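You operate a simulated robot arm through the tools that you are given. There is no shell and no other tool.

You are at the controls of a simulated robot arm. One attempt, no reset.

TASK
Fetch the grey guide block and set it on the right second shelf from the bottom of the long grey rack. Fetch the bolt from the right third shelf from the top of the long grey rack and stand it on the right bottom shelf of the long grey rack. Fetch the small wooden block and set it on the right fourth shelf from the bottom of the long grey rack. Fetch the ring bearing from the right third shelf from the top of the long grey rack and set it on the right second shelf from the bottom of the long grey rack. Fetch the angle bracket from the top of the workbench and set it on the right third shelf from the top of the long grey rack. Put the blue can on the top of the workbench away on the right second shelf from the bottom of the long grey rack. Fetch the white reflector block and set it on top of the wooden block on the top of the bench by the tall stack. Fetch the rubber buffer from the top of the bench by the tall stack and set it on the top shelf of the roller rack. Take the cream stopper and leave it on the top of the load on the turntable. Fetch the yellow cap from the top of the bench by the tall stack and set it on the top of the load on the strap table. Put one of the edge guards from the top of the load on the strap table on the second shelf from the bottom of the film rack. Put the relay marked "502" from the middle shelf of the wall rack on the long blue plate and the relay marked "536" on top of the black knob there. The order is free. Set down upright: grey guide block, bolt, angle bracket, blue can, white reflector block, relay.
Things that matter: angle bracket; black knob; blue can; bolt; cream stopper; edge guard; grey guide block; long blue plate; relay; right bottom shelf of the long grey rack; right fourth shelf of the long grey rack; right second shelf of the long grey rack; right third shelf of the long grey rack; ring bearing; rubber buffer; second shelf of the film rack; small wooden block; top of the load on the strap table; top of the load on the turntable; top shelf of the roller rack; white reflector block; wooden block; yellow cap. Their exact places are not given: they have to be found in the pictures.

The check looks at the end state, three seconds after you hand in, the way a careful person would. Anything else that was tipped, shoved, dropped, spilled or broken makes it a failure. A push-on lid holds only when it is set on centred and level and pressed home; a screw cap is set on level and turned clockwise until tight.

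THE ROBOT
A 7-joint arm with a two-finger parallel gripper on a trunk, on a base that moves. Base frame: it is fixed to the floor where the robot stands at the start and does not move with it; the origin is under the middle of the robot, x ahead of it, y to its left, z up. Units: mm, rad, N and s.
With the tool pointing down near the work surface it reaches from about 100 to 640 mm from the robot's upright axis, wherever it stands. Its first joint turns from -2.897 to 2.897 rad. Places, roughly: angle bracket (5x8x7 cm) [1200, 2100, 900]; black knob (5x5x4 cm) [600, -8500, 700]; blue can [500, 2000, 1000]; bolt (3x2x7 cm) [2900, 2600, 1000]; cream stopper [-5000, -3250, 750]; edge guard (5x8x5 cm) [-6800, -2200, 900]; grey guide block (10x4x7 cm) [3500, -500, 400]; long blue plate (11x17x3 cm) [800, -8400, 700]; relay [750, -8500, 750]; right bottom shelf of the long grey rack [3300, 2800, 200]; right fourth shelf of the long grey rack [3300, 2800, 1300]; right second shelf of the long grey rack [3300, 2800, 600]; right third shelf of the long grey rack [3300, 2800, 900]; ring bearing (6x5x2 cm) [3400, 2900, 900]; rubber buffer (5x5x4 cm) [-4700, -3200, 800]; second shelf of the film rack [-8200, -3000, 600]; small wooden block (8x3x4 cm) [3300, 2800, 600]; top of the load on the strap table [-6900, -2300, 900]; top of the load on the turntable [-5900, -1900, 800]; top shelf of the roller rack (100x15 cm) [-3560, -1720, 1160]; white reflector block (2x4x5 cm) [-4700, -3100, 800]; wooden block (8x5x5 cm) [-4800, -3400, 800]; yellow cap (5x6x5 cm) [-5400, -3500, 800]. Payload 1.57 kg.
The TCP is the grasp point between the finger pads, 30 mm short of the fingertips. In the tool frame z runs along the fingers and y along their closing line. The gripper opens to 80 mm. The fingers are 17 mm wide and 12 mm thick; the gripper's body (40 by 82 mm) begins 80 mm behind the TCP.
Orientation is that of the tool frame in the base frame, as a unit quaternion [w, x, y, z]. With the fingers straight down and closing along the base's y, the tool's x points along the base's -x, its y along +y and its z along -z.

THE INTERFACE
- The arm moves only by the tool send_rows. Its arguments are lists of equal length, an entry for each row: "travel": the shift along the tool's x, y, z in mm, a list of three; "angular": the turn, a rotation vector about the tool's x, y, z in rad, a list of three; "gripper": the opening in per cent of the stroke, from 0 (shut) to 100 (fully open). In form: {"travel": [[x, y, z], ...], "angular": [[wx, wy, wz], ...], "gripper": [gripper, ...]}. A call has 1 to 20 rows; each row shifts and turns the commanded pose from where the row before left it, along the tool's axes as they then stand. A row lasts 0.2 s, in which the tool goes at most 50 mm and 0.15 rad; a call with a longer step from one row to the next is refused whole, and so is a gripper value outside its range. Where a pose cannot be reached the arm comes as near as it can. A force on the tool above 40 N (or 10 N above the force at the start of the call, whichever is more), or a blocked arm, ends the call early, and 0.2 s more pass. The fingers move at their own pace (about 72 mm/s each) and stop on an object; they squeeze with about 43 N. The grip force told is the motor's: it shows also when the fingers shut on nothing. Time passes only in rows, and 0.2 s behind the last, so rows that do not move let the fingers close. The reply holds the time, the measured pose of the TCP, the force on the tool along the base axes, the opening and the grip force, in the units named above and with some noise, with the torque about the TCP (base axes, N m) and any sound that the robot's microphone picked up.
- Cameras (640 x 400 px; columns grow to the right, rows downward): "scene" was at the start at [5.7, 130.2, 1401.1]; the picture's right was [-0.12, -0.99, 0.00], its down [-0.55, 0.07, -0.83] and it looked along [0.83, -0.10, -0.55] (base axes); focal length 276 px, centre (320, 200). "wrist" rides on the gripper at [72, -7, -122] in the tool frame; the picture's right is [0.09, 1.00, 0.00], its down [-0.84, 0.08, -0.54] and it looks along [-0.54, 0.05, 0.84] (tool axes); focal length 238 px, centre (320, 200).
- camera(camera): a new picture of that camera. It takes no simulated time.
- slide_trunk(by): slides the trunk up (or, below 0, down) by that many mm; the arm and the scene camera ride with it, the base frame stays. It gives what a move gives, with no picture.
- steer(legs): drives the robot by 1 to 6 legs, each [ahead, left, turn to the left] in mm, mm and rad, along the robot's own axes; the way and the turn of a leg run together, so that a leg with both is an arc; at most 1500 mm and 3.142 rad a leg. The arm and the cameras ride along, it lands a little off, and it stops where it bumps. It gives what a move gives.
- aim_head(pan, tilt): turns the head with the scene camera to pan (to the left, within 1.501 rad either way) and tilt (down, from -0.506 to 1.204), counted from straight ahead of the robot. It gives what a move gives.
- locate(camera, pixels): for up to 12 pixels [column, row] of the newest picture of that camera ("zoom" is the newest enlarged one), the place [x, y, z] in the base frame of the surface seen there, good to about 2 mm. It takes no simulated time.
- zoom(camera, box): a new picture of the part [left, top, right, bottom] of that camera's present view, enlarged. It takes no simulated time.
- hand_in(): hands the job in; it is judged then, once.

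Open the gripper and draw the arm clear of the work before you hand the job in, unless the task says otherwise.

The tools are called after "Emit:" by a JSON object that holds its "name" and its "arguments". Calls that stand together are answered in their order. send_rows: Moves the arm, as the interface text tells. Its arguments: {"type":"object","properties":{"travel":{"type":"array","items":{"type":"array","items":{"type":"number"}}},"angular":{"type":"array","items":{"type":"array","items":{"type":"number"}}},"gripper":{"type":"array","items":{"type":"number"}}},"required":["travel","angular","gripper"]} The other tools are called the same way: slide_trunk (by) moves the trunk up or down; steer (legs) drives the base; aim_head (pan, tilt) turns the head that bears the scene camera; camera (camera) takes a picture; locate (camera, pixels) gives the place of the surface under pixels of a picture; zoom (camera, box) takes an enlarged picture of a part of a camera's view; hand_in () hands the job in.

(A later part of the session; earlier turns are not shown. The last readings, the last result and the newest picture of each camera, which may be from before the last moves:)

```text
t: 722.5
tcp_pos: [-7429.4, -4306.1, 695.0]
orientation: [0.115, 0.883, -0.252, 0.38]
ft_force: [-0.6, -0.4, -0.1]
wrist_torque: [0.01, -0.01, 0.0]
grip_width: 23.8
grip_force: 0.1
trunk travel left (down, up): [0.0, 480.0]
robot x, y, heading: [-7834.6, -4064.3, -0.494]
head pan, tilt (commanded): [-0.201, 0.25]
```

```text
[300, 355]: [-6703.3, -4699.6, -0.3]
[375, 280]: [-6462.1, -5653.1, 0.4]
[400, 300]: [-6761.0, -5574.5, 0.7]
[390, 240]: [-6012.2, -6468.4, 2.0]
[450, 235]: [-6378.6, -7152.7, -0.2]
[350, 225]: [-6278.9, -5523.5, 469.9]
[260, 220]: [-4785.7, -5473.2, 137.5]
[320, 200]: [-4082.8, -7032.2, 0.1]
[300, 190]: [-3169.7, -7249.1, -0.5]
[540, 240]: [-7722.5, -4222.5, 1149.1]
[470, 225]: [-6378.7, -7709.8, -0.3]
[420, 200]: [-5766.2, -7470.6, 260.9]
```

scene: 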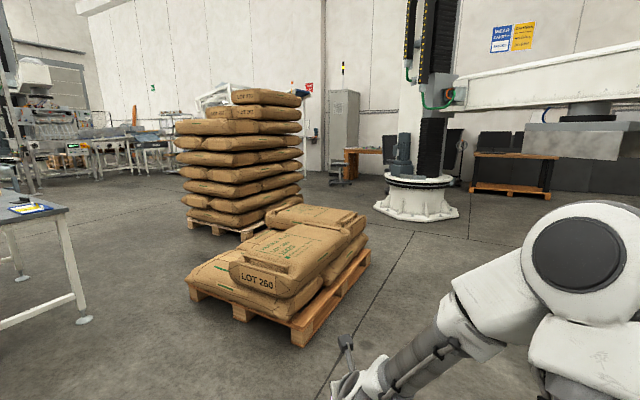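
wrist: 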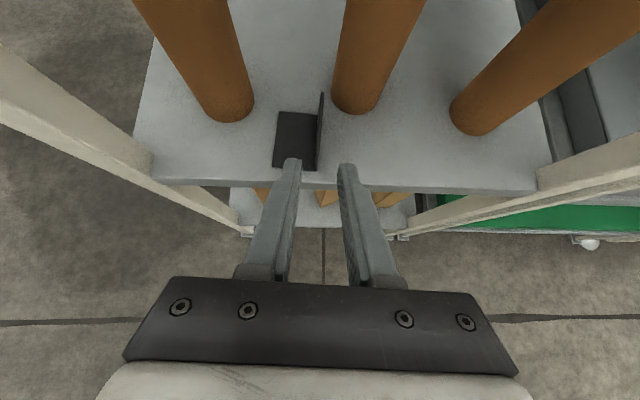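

There's a free corridor south of the sack piles. I drive via (−6900,−5900) to (−4500,−6900) and look again.

Emit:
{"name": "steer", "arguments": {"legs": [[0, 0, -0.606], [1500, 0, 0], [560, 0, 0], [0, 0, 0.705], [1500, 0, 0], [1100, 0, 0]]}}

Emit:
{"name": "aim_head", "arguments": {"pan": 0.0, "tilt": 0.25}}

Emit:
{"name": "camera", "arguments": {"camera": "scene"}}

```text
t: 757.4
tcp_pos: [-4147.9, -7199.0, 694.9]
orientation: [0.103, 0.89, -0.224, 0.383]
ft_force: [-0.5, 0.0, 0.7]
wrist_torque: [0.02, -0.03, 0.01]
grip_width: 24.0
grip_force: 0.0
trunk travel left (down, up): [0.0, 480.0]
robot x, y, heading: [-4567.8, -6983.0, -0.428]
head pan, tilt (commanded): [-0.201, 0.25]
```

```text
t: 758.1
tcp_pos: [-4149.5, -7198.9, 694.4]
orientation: [0.104, 0.89, -0.225, 0.384]
ft_force: [0.3, -0.1, 0.0]
wrist_torque: [0.02, 0.0, -0.01]
grip_width: 23.8
grip_force: 0.1
trunk travel left (down, up): [0.0, 480.0]
robot x, y, heading: [-4564.4, -6978.3, -0.428]
head pan, tilt (commanded): [0.0, 0.25]
```

```text
taken
```

scene: 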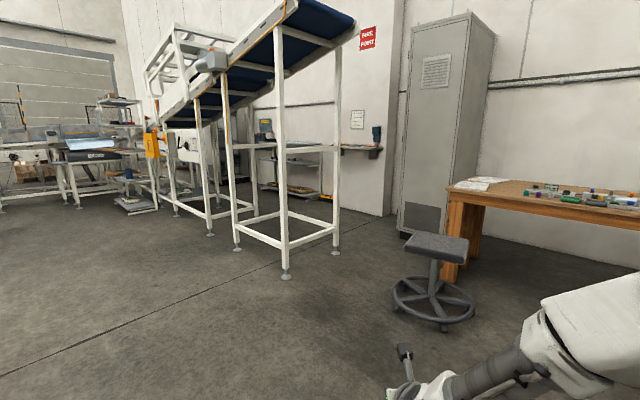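

I locate the inclined conveyor's legs, the stool and the open floor to the left.

Emit:
{"name": "locate", "arguments": {"camera": "scene", "pixels": [[286, 275], [238, 248], [335, 250], [210, 235], [175, 215], [135, 210], [100, 260], [430, 320], [405, 230], [330, 200], [285, 200], [75, 200]]}}

Emit:
{"name": "zoom", "arguments": {"camera": "scene", "box": [0, 60, 400, 260]}}

```text
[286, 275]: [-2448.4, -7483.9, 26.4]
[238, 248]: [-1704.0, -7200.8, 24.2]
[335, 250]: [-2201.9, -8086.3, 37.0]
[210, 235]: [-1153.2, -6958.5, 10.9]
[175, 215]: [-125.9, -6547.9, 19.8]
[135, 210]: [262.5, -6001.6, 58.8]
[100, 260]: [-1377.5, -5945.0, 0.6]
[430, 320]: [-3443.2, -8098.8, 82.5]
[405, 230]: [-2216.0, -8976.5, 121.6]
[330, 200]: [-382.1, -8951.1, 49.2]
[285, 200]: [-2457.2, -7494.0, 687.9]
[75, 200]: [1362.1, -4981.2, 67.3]
```

```text
1.60 times, centred on (200, 160) of scene
```

zoom: 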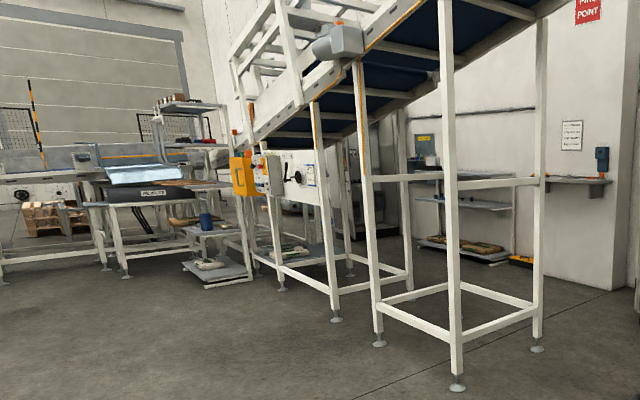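

The wall rack is behind the inclined conveyor. I approach to (−2950,−7350) to look through the gap between conveyor leg and wall.

Emit:
{"name": "steer", "arguments": {"legs": [[0, 0, 0.18], [1500, 0, 0], [150, 0, 0]]}}

Emit:
{"name": "aim_head", "arguments": {"pan": -0.6, "tilt": 0.3}}

Emit:
{"name": "camera", "arguments": {"camera": "scene"}}

Emit:
{"name": "aim_head", "arguments": {"pan": 0.2, "tilt": 0.3}}

Emit:
{"name": "camera", "arguments": {"camera": "scene"}}

```text
t: 770.1
tcp_pos: [-2511.1, -7502.5, 696.5]
orientation: [0.064, 0.908, -0.135, 0.392]
ft_force: [0.0, 0.3, 0.0]
wrist_torque: [0.0, 0.03, -0.01]
grip_width: 24.0
grip_force: 0.0
trunk travel left (down, up): [0.0, 480.0]
robot x, y, heading: [-2961.2, -7374.0, -0.234]
head pan, tilt (commanded): [0.0, 0.25]
```

```text
t: 771.1
tcp_pos: [-2511.1, -7503.3, 696.1]
orientation: [0.064, 0.908, -0.135, 0.392]
ft_force: [-0.2, 0.0, -0.5]
wrist_torque: [0.0, -0.04, 0.04]
grip_width: 24.1
grip_force: 0.0
trunk travel left (down, up): [0.0, 480.0]
robot x, y, heading: [-2960.0, -7369.9, -0.228]
head pan, tilt (commanded): [-0.6, 0.3]
```

```text
taken
```

scene: 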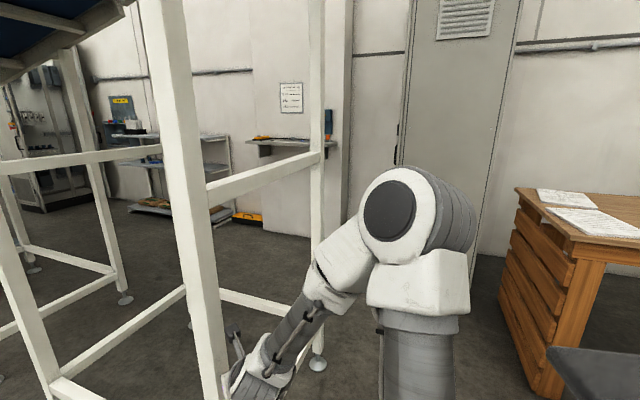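

```text
t: 772.2
tcp_pos: [-2510.5, -7501.6, 696.0]
orientation: [0.066, 0.908, -0.136, 0.392]
ft_force: [0.3, 0.1, 0.5]
wrist_torque: [-0.01, -0.01, -0.01]
grip_width: 24.1
grip_force: 0.1
trunk travel left (down, up): [0.0, 480.0]
robot x, y, heading: [-2961.7, -7372.5, -0.231]
head pan, tilt (commanded): [0.201, 0.3]
```

```text
taken
```

scene: 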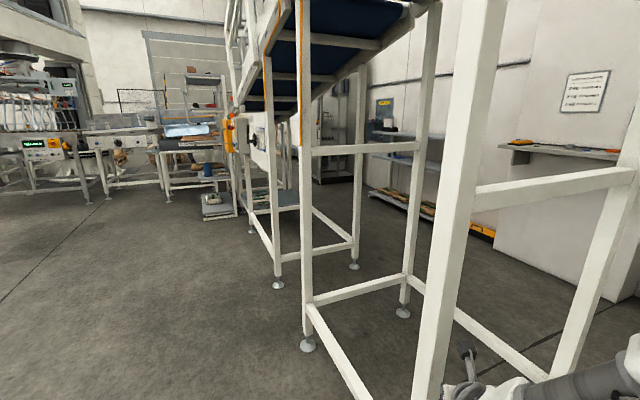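

I'm close to the conveyor's leg; I locate the wall rack and the gap's boundaries.

Emit:
{"name": "locate", "arguments": {"camera": "scene", "pixels": [[400, 142], [430, 150], [400, 195], [430, 215], [385, 130], [560, 150], [500, 150], [480, 232], [402, 312], [308, 345], [354, 266], [600, 300]]}}

Emit:
{"name": "zoom", "arguments": {"camera": "scene", "box": [320, 90, 480, 240]}}

```text
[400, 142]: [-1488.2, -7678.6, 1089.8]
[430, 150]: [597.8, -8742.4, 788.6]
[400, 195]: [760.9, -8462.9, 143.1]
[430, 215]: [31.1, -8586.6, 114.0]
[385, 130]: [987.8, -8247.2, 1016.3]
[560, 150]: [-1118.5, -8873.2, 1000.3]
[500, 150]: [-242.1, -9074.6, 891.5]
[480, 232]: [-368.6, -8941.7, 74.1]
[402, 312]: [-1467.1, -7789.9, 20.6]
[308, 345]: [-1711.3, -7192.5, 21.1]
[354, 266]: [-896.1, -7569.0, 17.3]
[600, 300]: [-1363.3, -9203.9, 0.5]
```

```text
2.67 times, centred on (400, 165) of scene
```

zoom: 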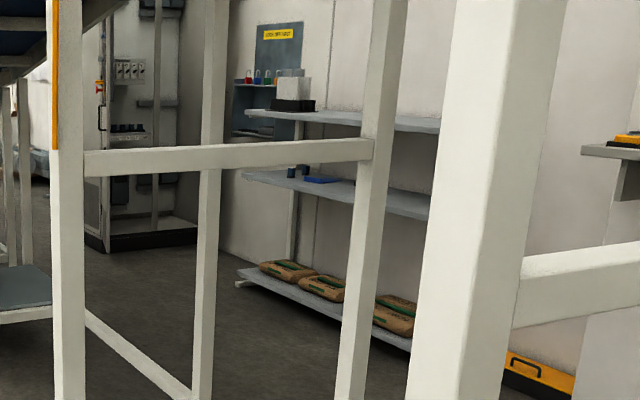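

The wall rack (3 levels, middle ≈ z 690) lies in a corridor between the inclined conveyor's legs and the wall. I back off 200 mm and fold the arm (tool vertical, short reach) before entering.

Emit:
{"name": "steer", "arguments": {"legs": [[-200, 0, 0]]}}

Emit:
{"name": "send_rows", "arguments": {"travel": [[0, 0, -30], [0, 0, -30], [0, 0, 0], [0, 0, 0], [0, 0, 0], [0, 0, 0], [0, 0, 0], [0, 0, 0]], "angular": [[0, 0, 0], [0, 0, 0], [0, -0.1368, 0], [0, -0.1368, 0], [0, -0.1368, 0], [0, -0.1368, 0], [0, -0.1368, 0], [0, -0.1368, 0]], "gripper": [50, 50, 50, 50, 50, 50, 50, 50]}}

Emit:
{"name": "send_rows", "arguments": {"travel": [[-35, 0, -20], [-35, 0, -20], [-35, 0, -20], [0, 0, 0]], "angular": [[0, 0, 0], [0, 0, 0], [0, 0, 0], [0, 0, 0]], "gripper": [50, 50, 50, 50]}}

```text
t: 774.2
tcp_pos: [-2704.3, -7455.8, 695.2]
orientation: [0.064, 0.908, -0.133, 0.392]
ft_force: [0.2, -0.6, 0.3]
wrist_torque: [0.04, 0.01, 0.0]
grip_width: 24.0
grip_force: 0.1
trunk travel left (down, up): [0.0, 480.0]
robot x, y, heading: [-3158.3, -7325.4, -0.225]
head pan, tilt (commanded): [0.201, 0.3]
```

```text
t: 776.0
tcp_pos: [-2736.7, -7458.2, 740.1]
orientation: [0.043, 0.983, -0.16, 0.085]
ft_force: [-0.5, -0.5, 0.3]
wrist_torque: [-0.01, 0.01, -0.01]
grip_width: 40.1
grip_force: 0.1
out of reach, approached as far as the arm can: row 2, 4, 5
trunk travel left (down, up): [0.0, 480.0]
robot x, y, heading: [-3159.5, -7325.2, -0.223]
head pan, tilt (commanded): [0.201, 0.3]
```

```text
t: 777.0
tcp_pos: [-2843.2, -7419.7, 780.0]
orientation: [0.043, 0.982, -0.16, 0.087]
ft_force: [0.4, 0.8, -0.2]
wrist_torque: [0.04, -0.02, 0.0]
grip_width: 40.1
grip_force: 0.1
trunk travel left (down, up): [0.0, 480.0]
robot x, y, heading: [-3156.2, -7324.3, -0.226]
head pan, tilt (commanded): [0.201, 0.3]
```

The arm is folded to R≈330. I check where the elbow is with the scene camera.

Emit:
{"name": "aim_head", "arguments": {"pan": -0.5, "tilt": 0.8}}

Emit:
{"name": "camera", "arguments": {"camera": "scene"}}

Emit:
{"name": "locate", "arguments": {"camera": "scene", "pixels": [[400, 200], [450, 200], [350, 250], [500, 250], [300, 200], [420, 300], [600, 200], [580, 300]]}}

```text
t: 778.0
tcp_pos: [-2843.2, -7421.5, 777.4]
orientation: [0.043, 0.982, -0.161, 0.085]
ft_force: [-0.6, 0.9, -0.7]
wrist_torque: [0.02, -0.01, 0.0]
grip_width: 40.2
grip_force: 0.0
trunk travel left (down, up): [0.0, 480.0]
robot x, y, heading: [-3157.8, -7322.8, -0.228]
head pan, tilt (commanded): [-0.499, 0.799]
```

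```text
taken
```

scene: 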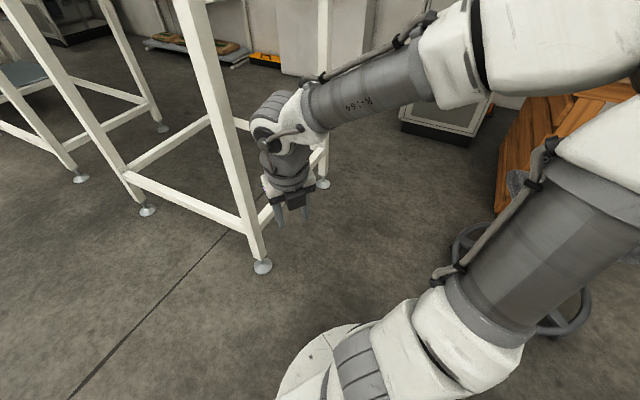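

```text
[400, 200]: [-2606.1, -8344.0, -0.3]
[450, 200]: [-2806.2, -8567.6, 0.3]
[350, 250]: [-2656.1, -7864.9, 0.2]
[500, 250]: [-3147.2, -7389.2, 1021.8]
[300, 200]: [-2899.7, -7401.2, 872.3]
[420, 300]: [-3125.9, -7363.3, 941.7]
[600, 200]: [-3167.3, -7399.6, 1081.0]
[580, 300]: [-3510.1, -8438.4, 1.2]
```

Emit:
{"name": "locate", "arguments": {"camera": "scene", "pixels": [[470, 50], [560, 50], [620, 30], [430, 60], [530, 90], [500, 20]]}}

```text
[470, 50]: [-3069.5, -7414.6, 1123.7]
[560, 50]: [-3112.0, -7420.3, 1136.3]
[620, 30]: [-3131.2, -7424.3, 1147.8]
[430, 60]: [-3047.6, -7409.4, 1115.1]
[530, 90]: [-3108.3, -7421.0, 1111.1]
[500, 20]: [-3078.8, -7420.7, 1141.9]
```

The arm is compact. I check the desk and cabinet bases along the planned strafe.

Emit:
{"name": "locate", "arguments": {"camera": "scene", "pixels": [[505, 205], [520, 130], [440, 140], [405, 125], [480, 130], [320, 60], [290, 65], [510, 180], [262, 265], [322, 183]]}}

```text
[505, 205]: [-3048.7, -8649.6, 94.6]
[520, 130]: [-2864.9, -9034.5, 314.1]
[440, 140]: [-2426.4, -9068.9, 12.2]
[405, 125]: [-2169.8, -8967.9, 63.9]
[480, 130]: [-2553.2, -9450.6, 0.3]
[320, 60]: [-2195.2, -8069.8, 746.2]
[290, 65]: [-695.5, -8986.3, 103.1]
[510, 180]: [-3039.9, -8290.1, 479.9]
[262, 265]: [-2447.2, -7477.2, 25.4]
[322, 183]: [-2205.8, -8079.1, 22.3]
```

I turn to face along the corridor (heading ≈0.379) and strafe right 1508 mm at t2≈−5480, clear of stool, frame and cabinet.

Emit:
{"name": "steer", "arguments": {"legs": [[0, 0, 0.607], [166, 0, 0], [0, -754, 0]]}}

Emit:
{"name": "aim_head", "arguments": {"pan": -0.3, "tilt": 0.4}}

Emit:
{"name": "camera", "arguments": {"camera": "scene"}}

```text
t: 787.5
tcp_pos: [-2412.2, -7849.3, 779.4]
orientation: [0.015, 0.985, 0.144, 0.095]
ft_force: [0.4, 1.3, 0.2]
wrist_torque: [0.01, 0.02, 0.0]
grip_width: 39.9
grip_force: 0.1
trunk travel left (down, up): [0.0, 480.0]
robot x, y, heading: [-2726.3, -7957.6, 0.384]
head pan, tilt (commanded): [-0.499, 0.799]
```

```text
t: 788.4
tcp_pos: [-2411.6, -7848.6, 777.8]
orientation: [0.016, 0.985, 0.145, 0.094]
ft_force: [-0.3, -0.5, 0.2]
wrist_torque: [0.0, -0.03, 0.02]
grip_width: 40.0
grip_force: 0.0
trunk travel left (down, up): [0.0, 480.0]
robot x, y, heading: [-2727.3, -7953.4, 0.387]
head pan, tilt (commanded): [-0.3, 0.4]
```

```text
taken
```

scene: 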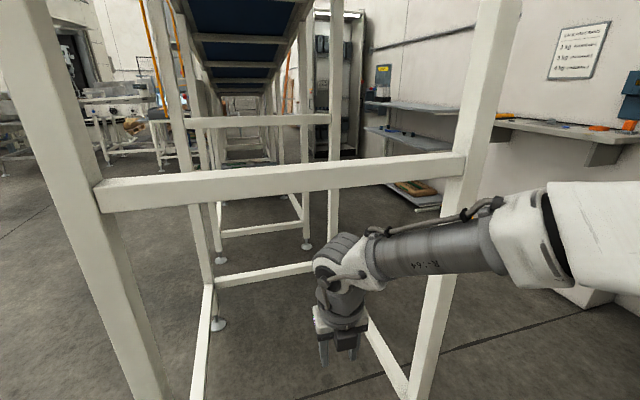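

Good progress, clear so far. I continue the strafe right by 770 mm.

Emit:
{"name": "steer", "arguments": {"legs": [[0, -770, 0]]}}

Emit:
{"name": "aim_head", "arguments": {"pan": 0.0, "tilt": 0.35}}

Emit:
{"name": "camera", "arguments": {"camera": "scene"}}

```text
t: 794.5
tcp_pos: [-2120.3, -8552.7, 778.4]
orientation: [0.014, 0.984, 0.152, 0.095]
ft_force: [-1.0, 0.5, -0.2]
wrist_torque: [-0.01, 0.01, 0.02]
grip_width: 40.2
grip_force: 0.0
trunk travel left (down, up): [0.0, 480.0]
robot x, y, heading: [-2433.4, -8657.8, 0.404]
head pan, tilt (commanded): [-0.3, 0.4]
```

```text
t: 795.4
tcp_pos: [-2119.0, -8551.6, 779.4]
orientation: [0.014, 0.984, 0.152, 0.095]
ft_force: [0.9, -0.4, 1.1]
wrist_torque: [-0.01, 0.03, 0.02]
grip_width: 39.9
grip_force: 0.1
trunk travel left (down, up): [0.0, 480.0]
robot x, y, heading: [-2434.9, -8661.1, 0.4]
head pan, tilt (commanded): [0.0, 0.351]
```

```text
taken
```

scene: 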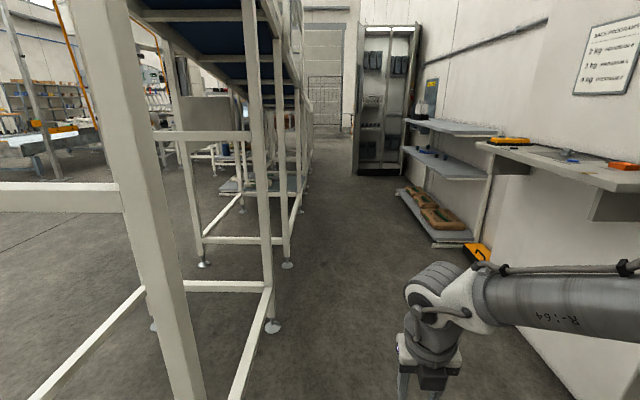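

The corridor ahead is free. I straighten the heading and drive 2.9 m along it to the wall rack.

Emit:
{"name": "steer", "arguments": {"legs": [[0, 0, -0.02], [1450, 0, 0], [0, 0, 0.0], [1450, 0, 0]]}}

Emit:
{"name": "aim_head", "arguments": {"pan": -1.2, "tilt": 0.6}}

Emit:
{"name": "camera", "arguments": {"camera": "scene"}}

```text
t: 814.8
tcp_pos: [547.3, -7450.8, 778.3]
orientation: [0.013, 0.982, 0.161, 0.095]
ft_force: [-0.3, -0.5, -0.7]
wrist_torque: [-0.03, -0.02, 0.02]
grip_width: 39.8
grip_force: 0.2
trunk travel left (down, up): [0.0, 480.0]
robot x, y, heading: [236.2, -7562.9, 0.425]
head pan, tilt (commanded): [0.0, 0.351]
```

```text
t: 816.2
tcp_pos: [545.0, -7449.2, 778.4]
orientation: [0.014, 0.982, 0.161, 0.095]
ft_force: [-0.5, 0.2, -0.1]
wrist_torque: [0.04, -0.02, 0.02]
grip_width: 40.1
grip_force: 0.2
trunk travel left (down, up): [0.0, 480.0]
robot x, y, heading: [232.8, -7559.1, 0.421]
head pan, tilt (commanded): [-1.201, 0.6]
```

```text
taken
```

scene: 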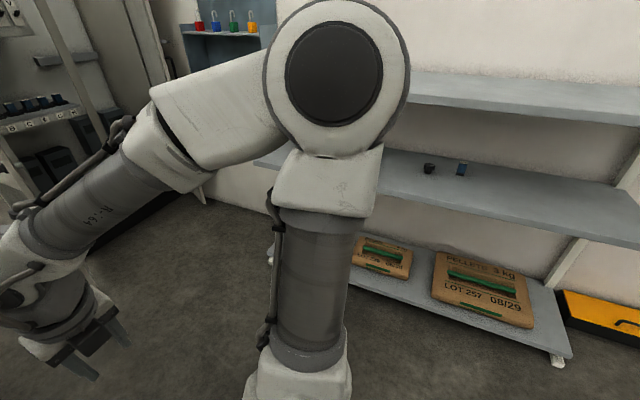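

The wall rack is on my right. I turn to face it (heading ≈ −1.192) and look.

Emit:
{"name": "steer", "arguments": {"legs": [[0, 0, -1.613]]}}

Emit:
{"name": "aim_head", "arguments": {"pan": 0.0, "tilt": 0.5}}

Emit:
{"name": "camera", "arguments": {"camera": "scene"}}

```text
t: 821.9
tcp_pos: [329.7, -7882.2, 778.7]
orientation: [0.079, 0.788, -0.608, 0.054]
ft_force: [-0.2, -1.2, -0.5]
wrist_torque: [-0.01, -0.04, -0.01]
grip_width: 40.0
grip_force: 0.1
trunk travel left (down, up): [0.0, 480.0]
robot x, y, heading: [233.7, -7567.0, -1.22]
head pan, tilt (commanded): [-1.201, 0.6]
```

```text
t: 823.3
tcp_pos: [329.4, -7880.9, 779.4]
orientation: [0.078, 0.789, -0.608, 0.055]
ft_force: [-0.7, 1.0, -0.3]
wrist_torque: [-0.01, -0.01, 0.01]
grip_width: 40.4
grip_force: 0.0
trunk travel left (down, up): [0.0, 480.0]
robot x, y, heading: [238.1, -7567.5, -1.223]
head pan, tilt (commanded): [0.0, 0.499]
```

```text
taken
```

scene: 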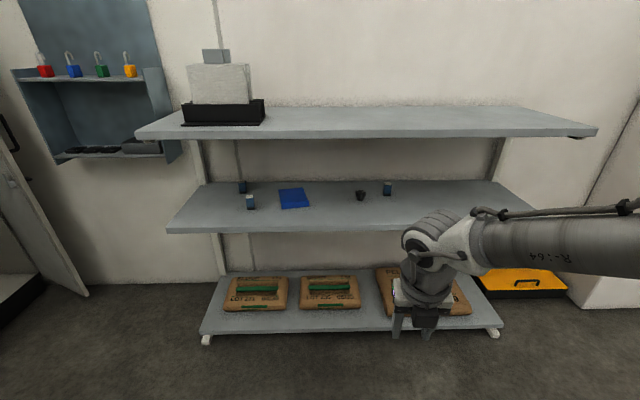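

Middle shelf items: two relays at left (243,187),(250,202), a blue plate (293,198), a black knob (360,195) and a relay (388,188). I zoom and locate.

Emit:
{"name": "zoom", "arguments": {"camera": "scene", "box": [220, 165, 420, 245]}}

Emit:
{"name": "locate", "arguments": {"camera": "scene", "pixels": [[243, 187], [250, 202], [293, 198], [360, 195], [388, 188], [300, 232], [300, 220], [250, 230], [450, 130], [300, 137], [183, 200], [330, 185]]}}

```text
3.20 times, centred on (320, 205) of scene
```

zoom: 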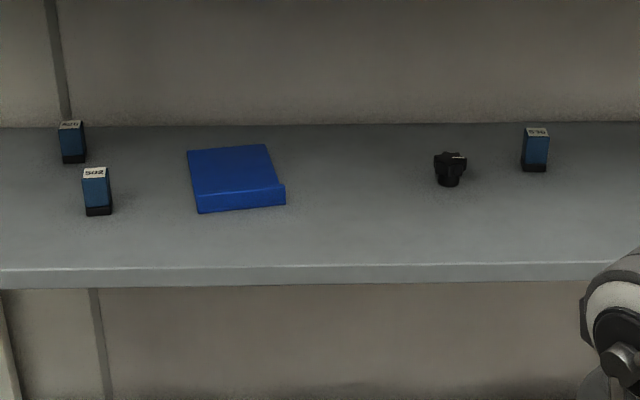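

```text
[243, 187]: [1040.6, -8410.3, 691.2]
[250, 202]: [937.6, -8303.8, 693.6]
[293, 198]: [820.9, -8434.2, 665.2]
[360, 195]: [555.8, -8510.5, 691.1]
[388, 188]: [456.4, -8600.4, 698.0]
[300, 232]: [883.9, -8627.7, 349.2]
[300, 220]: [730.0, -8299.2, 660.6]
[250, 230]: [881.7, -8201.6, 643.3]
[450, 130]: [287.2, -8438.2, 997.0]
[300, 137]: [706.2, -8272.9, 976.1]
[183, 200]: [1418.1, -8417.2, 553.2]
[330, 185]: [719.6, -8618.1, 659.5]
```

I zoom in strongly to read the relay labels.

Emit:
{"name": "zoom", "arguments": {"camera": "scene", "box": [234, 175, 266, 213]}}

Emit:
{"name": "zoom", "arguments": {"camera": "scene", "box": [376, 178, 400, 200]}}

```text
10.53 times, centred on (250, 194) of scene
```

zoom: 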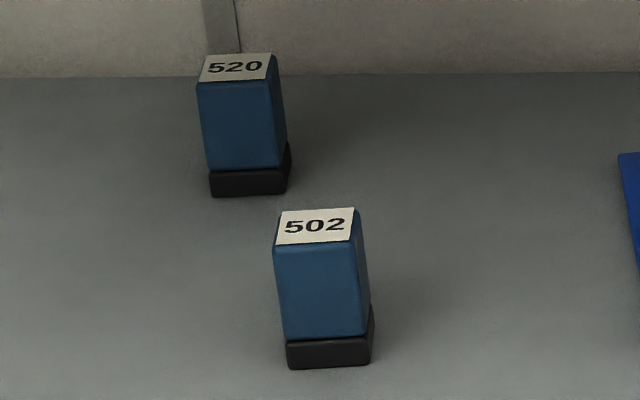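

```text
16.00 times, centred on (388, 189) of scene
```

zoom: 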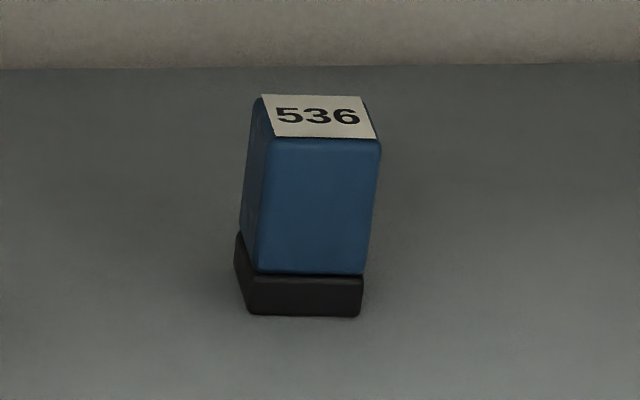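

Relay 502 is front-left, 536 is at right near the knob. I bring the arm forward 150 mm and tilt the tool to 55° squared to the rack.

Emit:
{"name": "send_rows", "arguments": {"travel": [[36.7, -4.7, 6.5], [36.7, -4.7, 6.5], [36.7, -4.7, 6.5], [36.7, -4.7, 6.5], [0, 0, 0], [0, 0, 0], [0, 0, 0], [0, 0, 0], [0, 0, 0], [0, 0, 0], [0, 0, 0]], "angular": [[0, 0, 0], [0, 0, 0], [0, 0, 0], [0, 0, 0], [0.01965, 0.13007, -0.01303], [0.01965, 0.13007, -0.01303], [0.01965, 0.13007, -0.01303], [0.01965, 0.13007, -0.01303], [0.01965, 0.13007, -0.01303], [0.01965, 0.13007, -0.01303], [0, 0, 0]], "gripper": [75, 75, 75, 75, 75, 75, 75, 75, 75, 75, 75]}}

Emit:
{"name": "camera", "arguments": {"camera": "wrist"}}

```text
t: 825.7
tcp_pos: [395.2, -8012.4, 765.3]
orientation: [0.203, 0.761, -0.516, 0.337]
ft_force: [0.4, 0.4, -0.4]
wrist_torque: [0.01, 0.0, 0.02]
grip_width: 59.9
grip_force: 0.0
out of reach, approached as far as the arm can: row 9, 10
trunk travel left (down, up): [0.0, 480.0]
robot x, y, heading: [239.3, -7565.6, -1.218]
head pan, tilt (commanded): [0.0, 0.499]
```

```text
taken
```

wrist: 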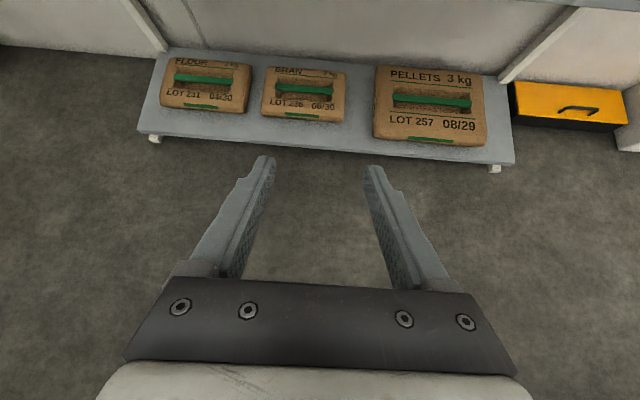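

Reached 46°. I extend 100 mm more and add tilt (+0.16) with a small roll correction.

Emit:
{"name": "send_rows", "arguments": {"travel": [[23, 0, 24.1], [23, 0, 24.1], [23, 0, 24.1], [0, 0, 0], [0, 0, 0], [0, 0, 0]], "angular": [[0, 0, 0], [0, 0, 0], [0, 0, 0], [-0.0135, 0.08, -0.0141], [-0.0135, 0.08, -0.0141], [0, 0, 0]], "gripper": [75, 75, 75, 75, 75, 75]}}

Emit:
{"name": "camera", "arguments": {"camera": "scene"}}

```text
t: 827.1
tcp_pos: [433.8, -8105.2, 764.1]
orientation: [0.259, 0.737, -0.491, 0.387]
ft_force: [-0.3, -1.0, -0.5]
wrist_torque: [0.0, -0.02, 0.01]
grip_width: 59.9
grip_force: 0.1
trunk travel left (down, up): [0.0, 480.0]
robot x, y, heading: [236.4, -7562.8, -1.216]
head pan, tilt (commanded): [0.0, 0.499]
```

```text
taken
```

scene: 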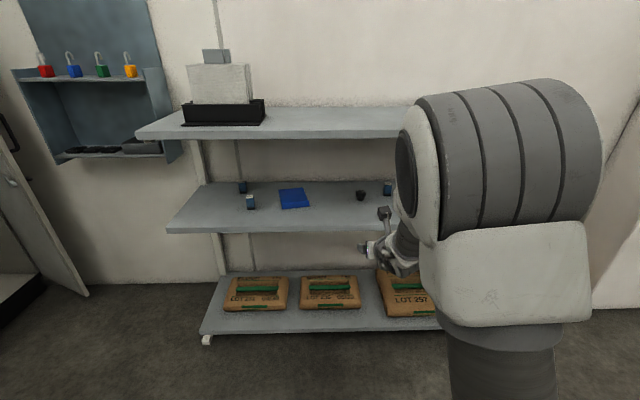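

Tilt is 55°, level. I drive 162 mm right and 300 mm forward to look at relay 536 and the knob with the wrist camera.

Emit:
{"name": "steer", "arguments": {"legs": [[0, -162, 0], [290, 0, 0]]}}

Emit:
{"name": "camera", "arguments": {"camera": "wrist"}}

```text
t: 831.0
tcp_pos: [379.2, -8435.7, 763.4]
orientation: [0.26, 0.735, -0.493, 0.386]
ft_force: [0.6, -0.7, -0.6]
wrist_torque: [0.01, 0.0, 0.03]
grip_width: 59.9
grip_force: 0.0
trunk travel left (down, up): [0.0, 480.0]
robot x, y, heading: [182.8, -7894.9, -1.223]
head pan, tilt (commanded): [0.0, 0.499]
```

```text
taken
```

wrist: 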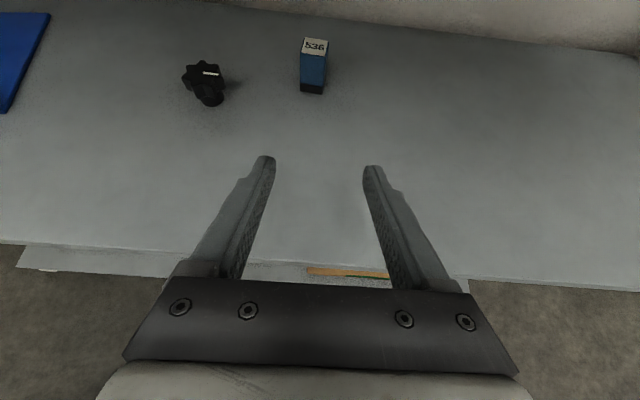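

Relay 536 at (313,65), knob at (205,82). I zoom and measure both.

Emit:
{"name": "zoom", "arguments": {"camera": "wrist", "box": [285, 25, 345, 105]}}

Emit:
{"name": "locate", "arguments": {"camera": "zoom", "pixels": [[260, 80], [370, 90], [265, 140], [365, 150], [315, 110], [262, 200], [365, 215], [315, 230], [320, 330], [265, 320], [360, 330], [315, 180]]}}

Emit:
{"name": "zoom", "arguments": {"camera": "wrist", "box": [170, 45, 240, 115]}}

Emit:
{"name": "locate", "arguments": {"camera": "zoom", "pixels": [[310, 160], [270, 160], [360, 170], [310, 120], [310, 200], [250, 180], [330, 290], [370, 140], [410, 150], [300, 240]]}}

```text
5.00 times, centred on (315, 65) of wrist
```

zoom: 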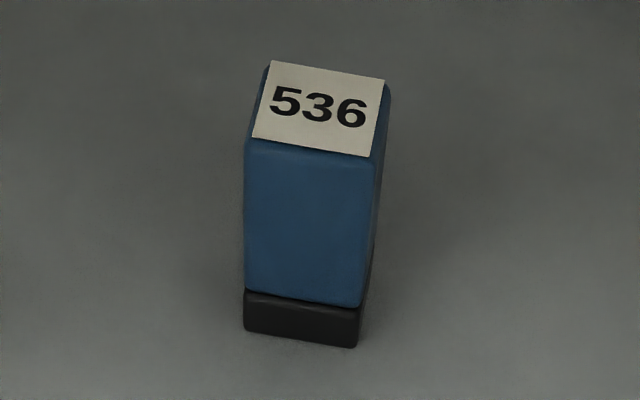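

```text
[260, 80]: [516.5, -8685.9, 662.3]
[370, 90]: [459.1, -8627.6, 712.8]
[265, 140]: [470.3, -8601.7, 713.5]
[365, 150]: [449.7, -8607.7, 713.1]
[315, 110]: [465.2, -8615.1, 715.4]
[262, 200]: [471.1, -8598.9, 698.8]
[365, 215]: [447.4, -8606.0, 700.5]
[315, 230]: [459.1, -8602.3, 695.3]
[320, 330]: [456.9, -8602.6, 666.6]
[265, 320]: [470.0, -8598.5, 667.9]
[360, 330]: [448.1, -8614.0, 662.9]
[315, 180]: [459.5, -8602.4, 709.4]
```

```text
5.71 times, centred on (205, 80) of wrist
```

zoom: 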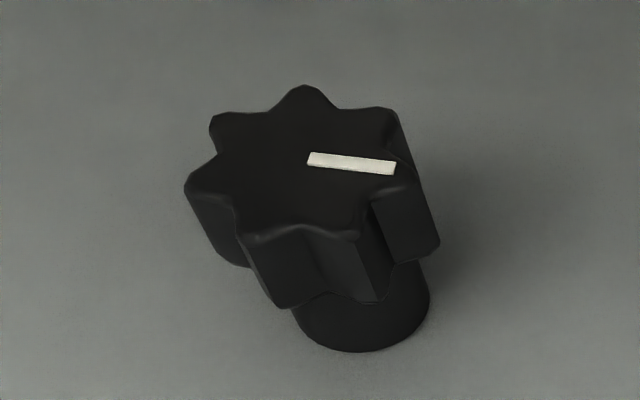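

```text
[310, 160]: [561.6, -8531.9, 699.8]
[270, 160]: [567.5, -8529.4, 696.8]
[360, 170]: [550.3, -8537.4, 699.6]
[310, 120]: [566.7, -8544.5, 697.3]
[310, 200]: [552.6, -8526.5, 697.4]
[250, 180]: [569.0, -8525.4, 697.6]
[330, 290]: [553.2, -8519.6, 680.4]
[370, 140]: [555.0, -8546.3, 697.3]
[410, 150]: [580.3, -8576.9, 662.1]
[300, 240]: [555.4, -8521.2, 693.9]
```

Relay 536 ≈26×24×53 mm at (463,−8614), rotated ≈−0.105 from my fingers. I drive 120 mm closer and align the yaw.

Emit:
{"name": "steer", "arguments": {"legs": [[110, 0, 0]]}}

Emit:
{"name": "send_rows", "arguments": {"travel": [[0, 0, 0], [0, 0, 0]], "angular": [[-0.0864, 0, 0.0597], [0, 0, 0]], "gripper": [75, 75]}}

Emit:
{"name": "camera", "arguments": {"camera": "wrist"}}

Emit:
{"name": "zoom", "arguments": {"camera": "wrist", "box": [180, 60, 380, 180]}}

```text
t: 832.4
tcp_pos: [415.3, -8537.6, 763.7]
orientation: [0.26, 0.735, -0.493, 0.386]
ft_force: [-0.4, 0.4, 0.5]
wrist_torque: [-0.03, 0.0, -0.02]
grip_width: 60.1
grip_force: 0.1
trunk travel left (down, up): [0.0, 480.0]
robot x, y, heading: [218.7, -7993.0, -1.227]
head pan, tilt (commanded): [0.0, 0.499]
```

```text
t: 833.0
tcp_pos: [414.8, -8537.2, 764.0]
orientation: [0.281, 0.707, -0.533, 0.37]
ft_force: [-0.3, -0.5, 0.0]
wrist_torque: [-0.03, -0.02, 0.02]
grip_width: 60.0
grip_force: 0.2
trunk travel left (down, up): [0.0, 480.0]
robot x, y, heading: [220.0, -7999.0, -1.225]
head pan, tilt (commanded): [0.0, 0.499]
```

```text
taken
```

wrist: 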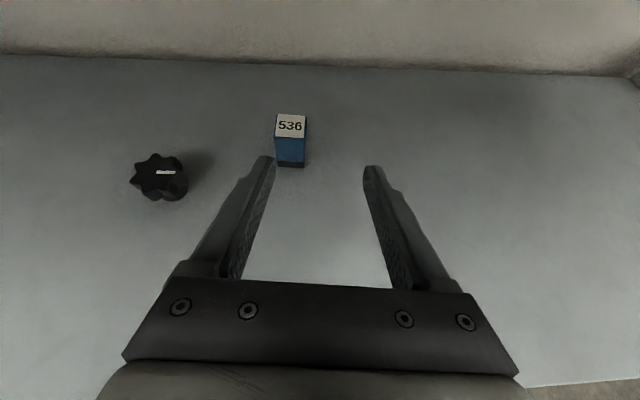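

```text
3.20 times, centred on (280, 120) of wrist
```

zoom: 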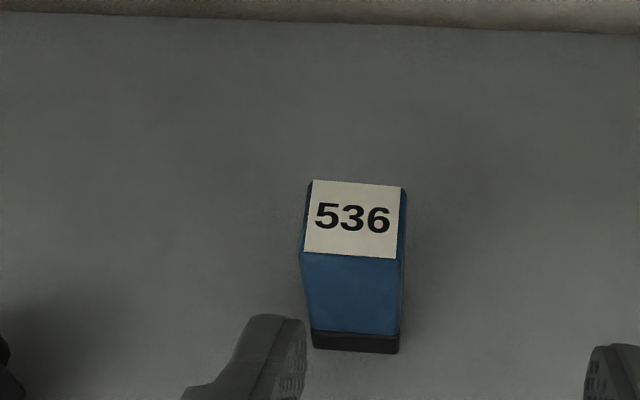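

Emit:
{"name": "locate", "arguments": {"camera": "zoom", "pixels": [[316, 186], [400, 192], [309, 247], [394, 254], [352, 218], [305, 262], [400, 270], [352, 300], [310, 300], [398, 310]]}}

Emit:
{"name": "zoom", "arguments": {"camera": "wrist", "box": [120, 140, 200, 210]}}

Emit:
{"name": "locate", "arguments": {"camera": "zoom", "pixels": [[330, 185], [380, 190], [300, 190], [300, 160], [330, 220], [250, 185], [350, 150], [420, 185], [280, 110], [340, 188], [360, 188], [320, 200]]}}

```text
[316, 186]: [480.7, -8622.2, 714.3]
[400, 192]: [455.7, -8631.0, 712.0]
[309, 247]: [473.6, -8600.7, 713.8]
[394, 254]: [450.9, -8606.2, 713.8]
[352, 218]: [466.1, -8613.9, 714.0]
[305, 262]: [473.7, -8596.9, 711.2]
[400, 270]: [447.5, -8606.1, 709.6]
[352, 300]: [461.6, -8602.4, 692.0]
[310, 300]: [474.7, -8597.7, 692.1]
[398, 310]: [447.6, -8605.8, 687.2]
```

```text
5.71 times, centred on (160, 175) of wrist
```

zoom: 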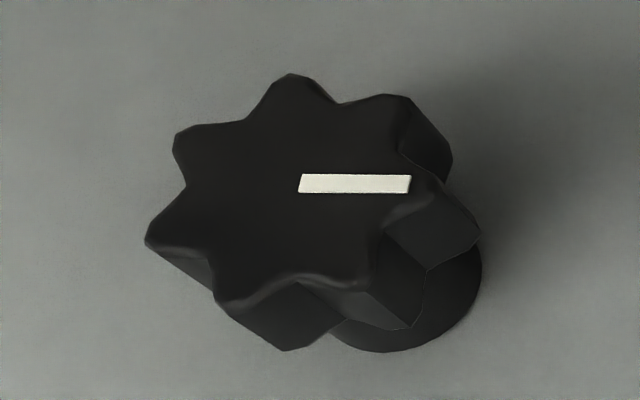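

```text
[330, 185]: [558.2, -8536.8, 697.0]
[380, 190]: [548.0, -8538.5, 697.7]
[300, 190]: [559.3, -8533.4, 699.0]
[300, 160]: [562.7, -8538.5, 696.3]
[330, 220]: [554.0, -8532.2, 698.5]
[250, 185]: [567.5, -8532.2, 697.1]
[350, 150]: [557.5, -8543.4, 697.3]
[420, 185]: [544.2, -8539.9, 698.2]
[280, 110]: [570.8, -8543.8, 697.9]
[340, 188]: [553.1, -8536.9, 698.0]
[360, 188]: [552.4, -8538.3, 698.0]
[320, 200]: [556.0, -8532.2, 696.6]
```

The knob's top is flat at z≈697.5 (pointer flush), centre ≈(561.3,−8533.5); relay centre (465,−8614.5). I shift 27 mm left and approach along the tool axis to TCP z≈692.

Emit:
{"name": "send_rows", "arguments": {"travel": [[0, -27.1, 0], [-3, 0, 37.8], [-3, 0, 37.8], [-1.8, 0, 22], [-1.3, 0, 15.7], [0, 0, 0]], "angular": [[0, 0, 0], [0, 0, 0], [0, 0, 0], [0, 0, 0], [0, 0, 0], [0, 0, 0]], "gripper": [75, 75, 75, 75, 75, 75]}}

Emit:
{"name": "camera", "arguments": {"camera": "wrist"}}

```text
t: 834.4
tcp_pos: [465.3, -8615.5, 690.7]
orientation: [0.28, 0.708, -0.532, 0.372]
ft_force: [1.1, 0.3, 0.0]
wrist_torque: [0.04, 0.02, 0.0]
grip_width: 60.0
grip_force: 0.0
trunk travel left (down, up): [0.0, 480.0]
robot x, y, heading: [219.2, -7992.4, -1.223]
head pan, tilt (commanded): [0.0, 0.499]
```

```text
taken
```

wrist: 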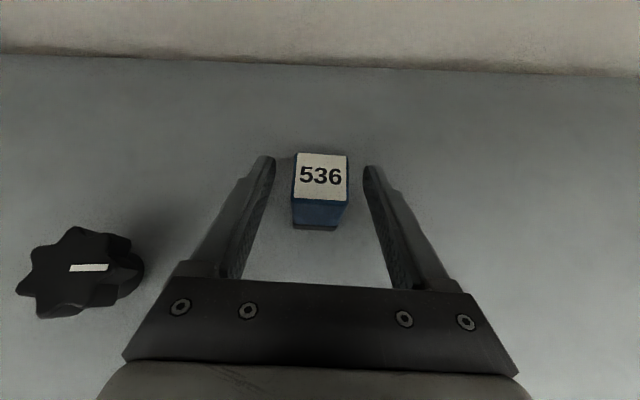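

Relay centred between the fingers. I close and lift 60 mm.

Emit:
{"name": "send_rows", "arguments": {"travel": [[0, 0, 0], [0, 0, 0], [0, 0, 0], [0, 0, 0], [0, 0, 0], [8.2, 0, -5.7], [20.6, 0, -14.2], [20.6, 0, -14.2]], "angular": [[0, 0, 0], [0, 0, 0], [0, 0, 0], [0, 0, 0], [0, 0, 0], [0, 0, 0], [0, 0, 0], [0, 0, 0]], "gripper": [55, 42, 0, 0, 0, 0, 0, 0]}}

Emit:
{"name": "camera", "arguments": {"camera": "wrist"}}

```text
t: 836.2
tcp_pos: [463.9, -8613.2, 745.0]
orientation: [0.277, 0.711, -0.532, 0.367]
ft_force: [0.7, 0.8, -1.2]
wrist_torque: [-0.02, -0.01, 0.0]
grip_width: 29.1
grip_force: 39.2
trunk travel left (down, up): [0.0, 480.0]
robot x, y, heading: [220.0, -7992.5, -1.226]
head pan, tilt (commanded): [0.0, 0.499]
```

```text
taken
```

wrist: 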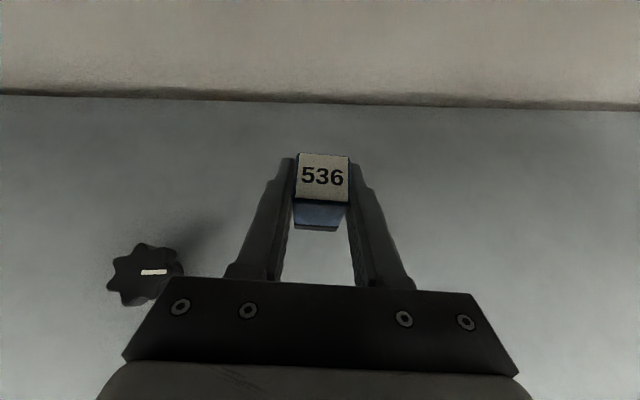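

I let the arm settle and re-read the pose.

Emit:
{"name": "send_rows", "arguments": {"travel": [[0, 0, 0], [0, 0, 0]], "angular": [[0, 0, 0], [0, 0, 0]], "gripper": [0, 0]}}

Emit:
{"name": "locate", "arguments": {"camera": "wrist", "pixels": [[144, 271], [150, 270], [112, 262], [178, 265], [145, 245], [135, 303], [118, 290], [143, 275]]}}

Emit:
{"name": "zoom", "arguments": {"camera": "wrist", "box": [90, 225, 200, 315]}}

```text
t: 836.8
tcp_pos: [464.0, -8613.2, 745.4]
orientation: [0.277, 0.711, -0.533, 0.365]
ft_force: [-0.7, 0.5, -0.8]
wrist_torque: [-0.03, -0.01, 0.01]
grip_width: 29.5
grip_force: 39.1
trunk travel left (down, up): [0.0, 480.0]
robot x, y, heading: [223.6, -7996.7, -1.221]
head pan, tilt (commanded): [0.0, 0.499]
```

```text
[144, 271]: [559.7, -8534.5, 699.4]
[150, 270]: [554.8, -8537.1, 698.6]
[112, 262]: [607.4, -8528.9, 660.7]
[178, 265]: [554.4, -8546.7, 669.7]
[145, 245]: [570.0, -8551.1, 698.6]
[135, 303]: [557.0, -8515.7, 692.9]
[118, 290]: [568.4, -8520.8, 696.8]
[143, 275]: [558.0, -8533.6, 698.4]
```

```text
4.44 times, centred on (145, 270) of wrist
```

zoom: 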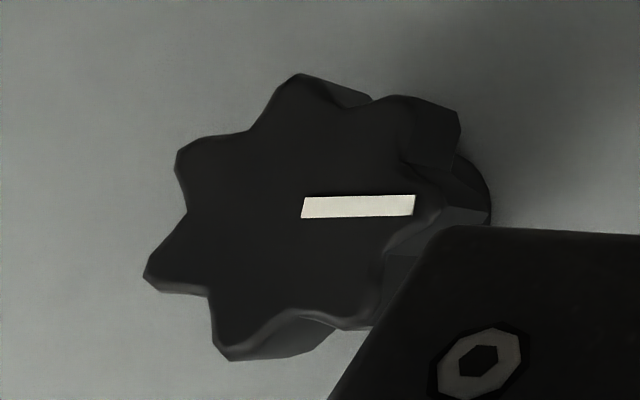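

Knob centre refined to ≈(561.8,−8533.2), top z≈698. I move the relay above the knob (TCP (561.8,−8533.2,757)).

Emit:
{"name": "send_rows", "arguments": {"travel": [[8.2, 0, -5.8], [-6.7, -29, -10.5], [-6.7, -29, -10.5], [-6.7, -29, -10.5], [-6.6, -29, -10.3], [0, 0, 0]], "angular": [[0, 0, 0], [0, 0, 0], [0, 0, 0], [0, 0, 0], [0, 0, 0], [0, 0, 0]], "gripper": [0, 0, 0, 0, 0, 0]}}

Emit:
{"name": "camera", "arguments": {"camera": "wrist"}}

```text
t: 838.2
tcp_pos: [564.7, -8535.5, 764.2]
orientation: [0.279, 0.708, -0.531, 0.372]
ft_force: [0.2, -0.2, -0.4]
wrist_torque: [0.03, 0.0, 0.02]
grip_width: 29.2
grip_force: 39.1
trunk travel left (down, up): [0.0, 480.0]
robot x, y, heading: [221.3, -7999.4, -1.23]
head pan, tilt (commanded): [0.0, 0.499]
```

```text
taken
```

wrist: 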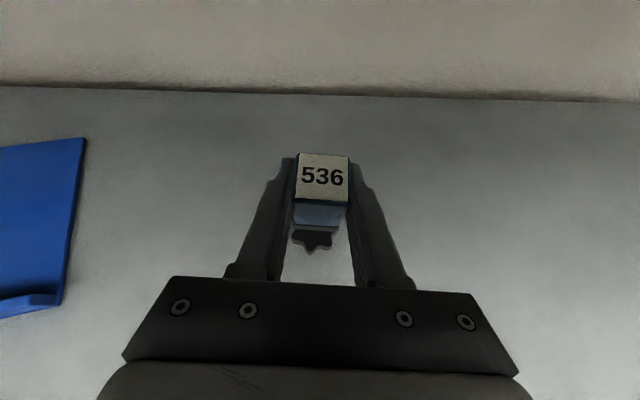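

I correct by (−2.9,+2.3) mm and lower to z≈732, just above the knob.

Emit:
{"name": "send_rows", "arguments": {"travel": [[-14, 1, 7.9], [-14, 1.1, 7.8], [0, 0, 0]], "angular": [[0, 0, 0], [0, 0, 0], [0, 0, 0]], "gripper": [0, 0, 0]}}

Emit:
{"name": "camera", "arguments": {"camera": "wrist"}}

Emit:
{"name": "zoom", "arguments": {"camera": "wrist", "box": [260, 140, 380, 280]}}

```text
t: 839.0
tcp_pos: [561.1, -8531.3, 730.9]
orientation: [0.28, 0.708, -0.532, 0.371]
ft_force: [0.0, -0.8, -0.6]
wrist_torque: [0.0, -0.02, 0.02]
grip_width: 29.4
grip_force: 39.2
trunk travel left (down, up): [0.0, 480.0]
robot x, y, heading: [221.9, -7995.6, -1.223]
head pan, tilt (commanded): [0.0, 0.499]
```

```text
taken
```

wrist: 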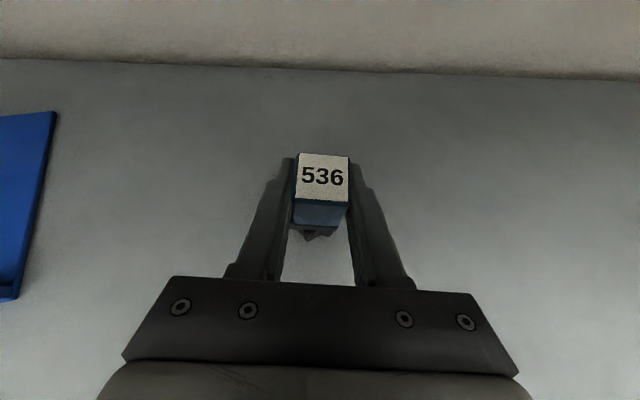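

```text
2.86 times, centred on (320, 210) of wrist
```

zoom: 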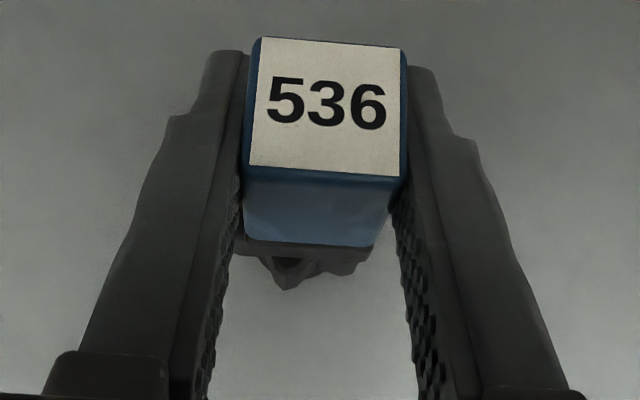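

I check alignment from the scene camera (front view).

Emit:
{"name": "aim_head", "arguments": {"pan": -0.1, "tilt": 0.6}}

Emit:
{"name": "camera", "arguments": {"camera": "scene"}}

```text
t: 839.7
tcp_pos: [560.6, -8531.4, 730.2]
orientation: [0.279, 0.708, -0.531, 0.371]
ft_force: [-0.1, -0.3, -1.1]
wrist_torque: [0.03, 0.0, -0.01]
grip_width: 29.5
grip_force: 39.5
trunk travel left (down, up): [0.0, 480.0]
robot x, y, heading: [219.0, -7995.1, -1.227]
head pan, tilt (commanded): [-0.099, 0.6]
```

```text
taken
```

scene: 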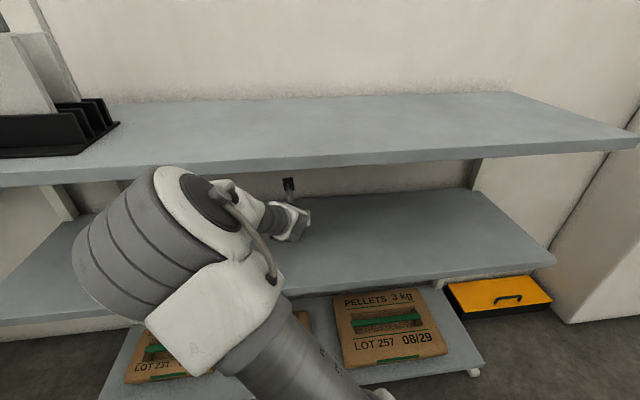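

Geometry agrees within 2 mm laterally. I nudge 2 mm forward and creep down to contact (~728).

Emit:
{"name": "send_rows", "arguments": {"travel": [[1.1, 0, 1.65], [-0.8, 0, 0.57], [-0.8, 0, 0.57], [0, 0, 0]], "angular": [[0, 0, 0], [0, 0, 0], [0, 0, 0], [0, 0, 0]], "gripper": [0, 0, 0, 0]}}

Emit:
{"name": "send_rows", "arguments": {"travel": [[-0.6, 0, 0.4], [0, 0, 0]], "angular": [[0, 0, 0], [0, 0, 0]], "gripper": [0, 0]}}

```text
t: 840.7
tcp_pos: [561.2, -8534.9, 728.6]
orientation: [0.28, 0.708, -0.532, 0.372]
ft_force: [-0.3, 0.6, -0.4]
wrist_torque: [-0.01, -0.01, -0.01]
grip_width: 29.6
grip_force: 39.3
trunk travel left (down, up): [0.0, 480.0]
robot x, y, heading: [219.8, -7995.6, -1.224]
head pan, tilt (commanded): [-0.099, 0.6]
```

```text
t: 841.3
tcp_pos: [561.2, -8535.0, 728.2]
orientation: [0.28, 0.708, -0.531, 0.372]
ft_force: [-0.3, -0.6, -0.7]
wrist_torque: [0.0, 0.01, 0.04]
grip_width: 29.4
grip_force: 38.7
trunk travel left (down, up): [0.0, 480.0]
robot x, y, heading: [223.6, -7994.5, -1.222]
head pan, tilt (commanded): [-0.099, 0.6]
```

Emit:
{"name": "send_rows", "arguments": {"travel": [[-0.8, 0, 0.57], [0, 0, 0]], "angular": [[0, 0, 0], [0, 0, 0]], "gripper": [0, 0]}}

Emit:
{"name": "send_rows", "arguments": {"travel": [[-0.6, 0, 0.4], [0, 0, 0]], "angular": [[0, 0, 0], [0, 0, 0]], "gripper": [0, 0]}}

```text
t: 841.9
tcp_pos: [562.4, -8534.5, 729.1]
orientation: [0.28, 0.708, -0.532, 0.372]
ft_force: [0.0, -0.2, 1.4]
wrist_torque: [0.02, 0.0, 0.02]
grip_width: 29.4
grip_force: 39.8
trunk travel left (down, up): [0.0, 480.0]
robot x, y, heading: [219.0, -7994.8, -1.217]
head pan, tilt (commanded): [-0.099, 0.6]
```

```text
t: 842.5
tcp_pos: [561.3, -8533.8, 728.3]
orientation: [0.279, 0.708, -0.532, 0.372]
ft_force: [-1.1, 1.0, 8.4]
wrist_torque: [0.03, 0.05, -0.03]
grip_width: 29.4
grip_force: 39.4
trunk travel left (down, up): [0.0, 480.0]
robot x, y, heading: [223.6, -7995.6, -1.222]
head pan, tilt (commanded): [-0.099, 0.6]
```

Well-centred contact (8.4 N, negligible torque). I open gently and look before retreating.

Emit:
{"name": "send_rows", "arguments": {"travel": [[0, 0, 0], [0, 0, 0], [0, 0, 0], [0, 0, 0]], "angular": [[0, 0, 0], [0, 0, 0], [0, 0, 0], [0, 0, 0]], "gripper": [42, 50, 62, 72]}}

Emit:
{"name": "camera", "arguments": {"camera": "wrist"}}

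```text
t: 843.5
tcp_pos: [562.2, -8534.4, 725.8]
orientation: [0.279, 0.708, -0.532, 0.371]
ft_force: [0.2, 0.0, 0.9]
wrist_torque: [0.02, 0.0, -0.02]
grip_width: 57.3
grip_force: 0.1
trunk travel left (down, up): [0.0, 480.0]
robot x, y, heading: [218.7, -7998.1, -1.221]
head pan, tilt (commanded): [-0.099, 0.6]
```

```text
taken
```

wrist: 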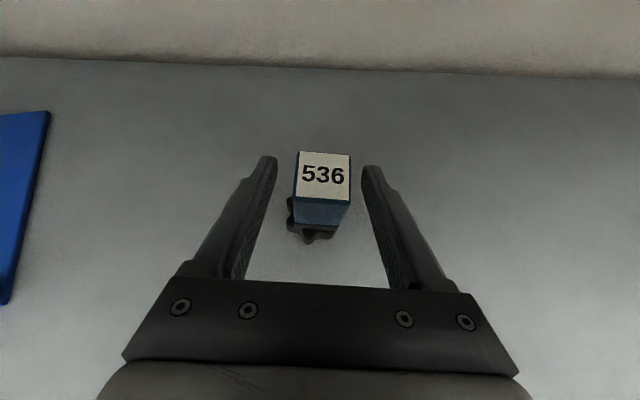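

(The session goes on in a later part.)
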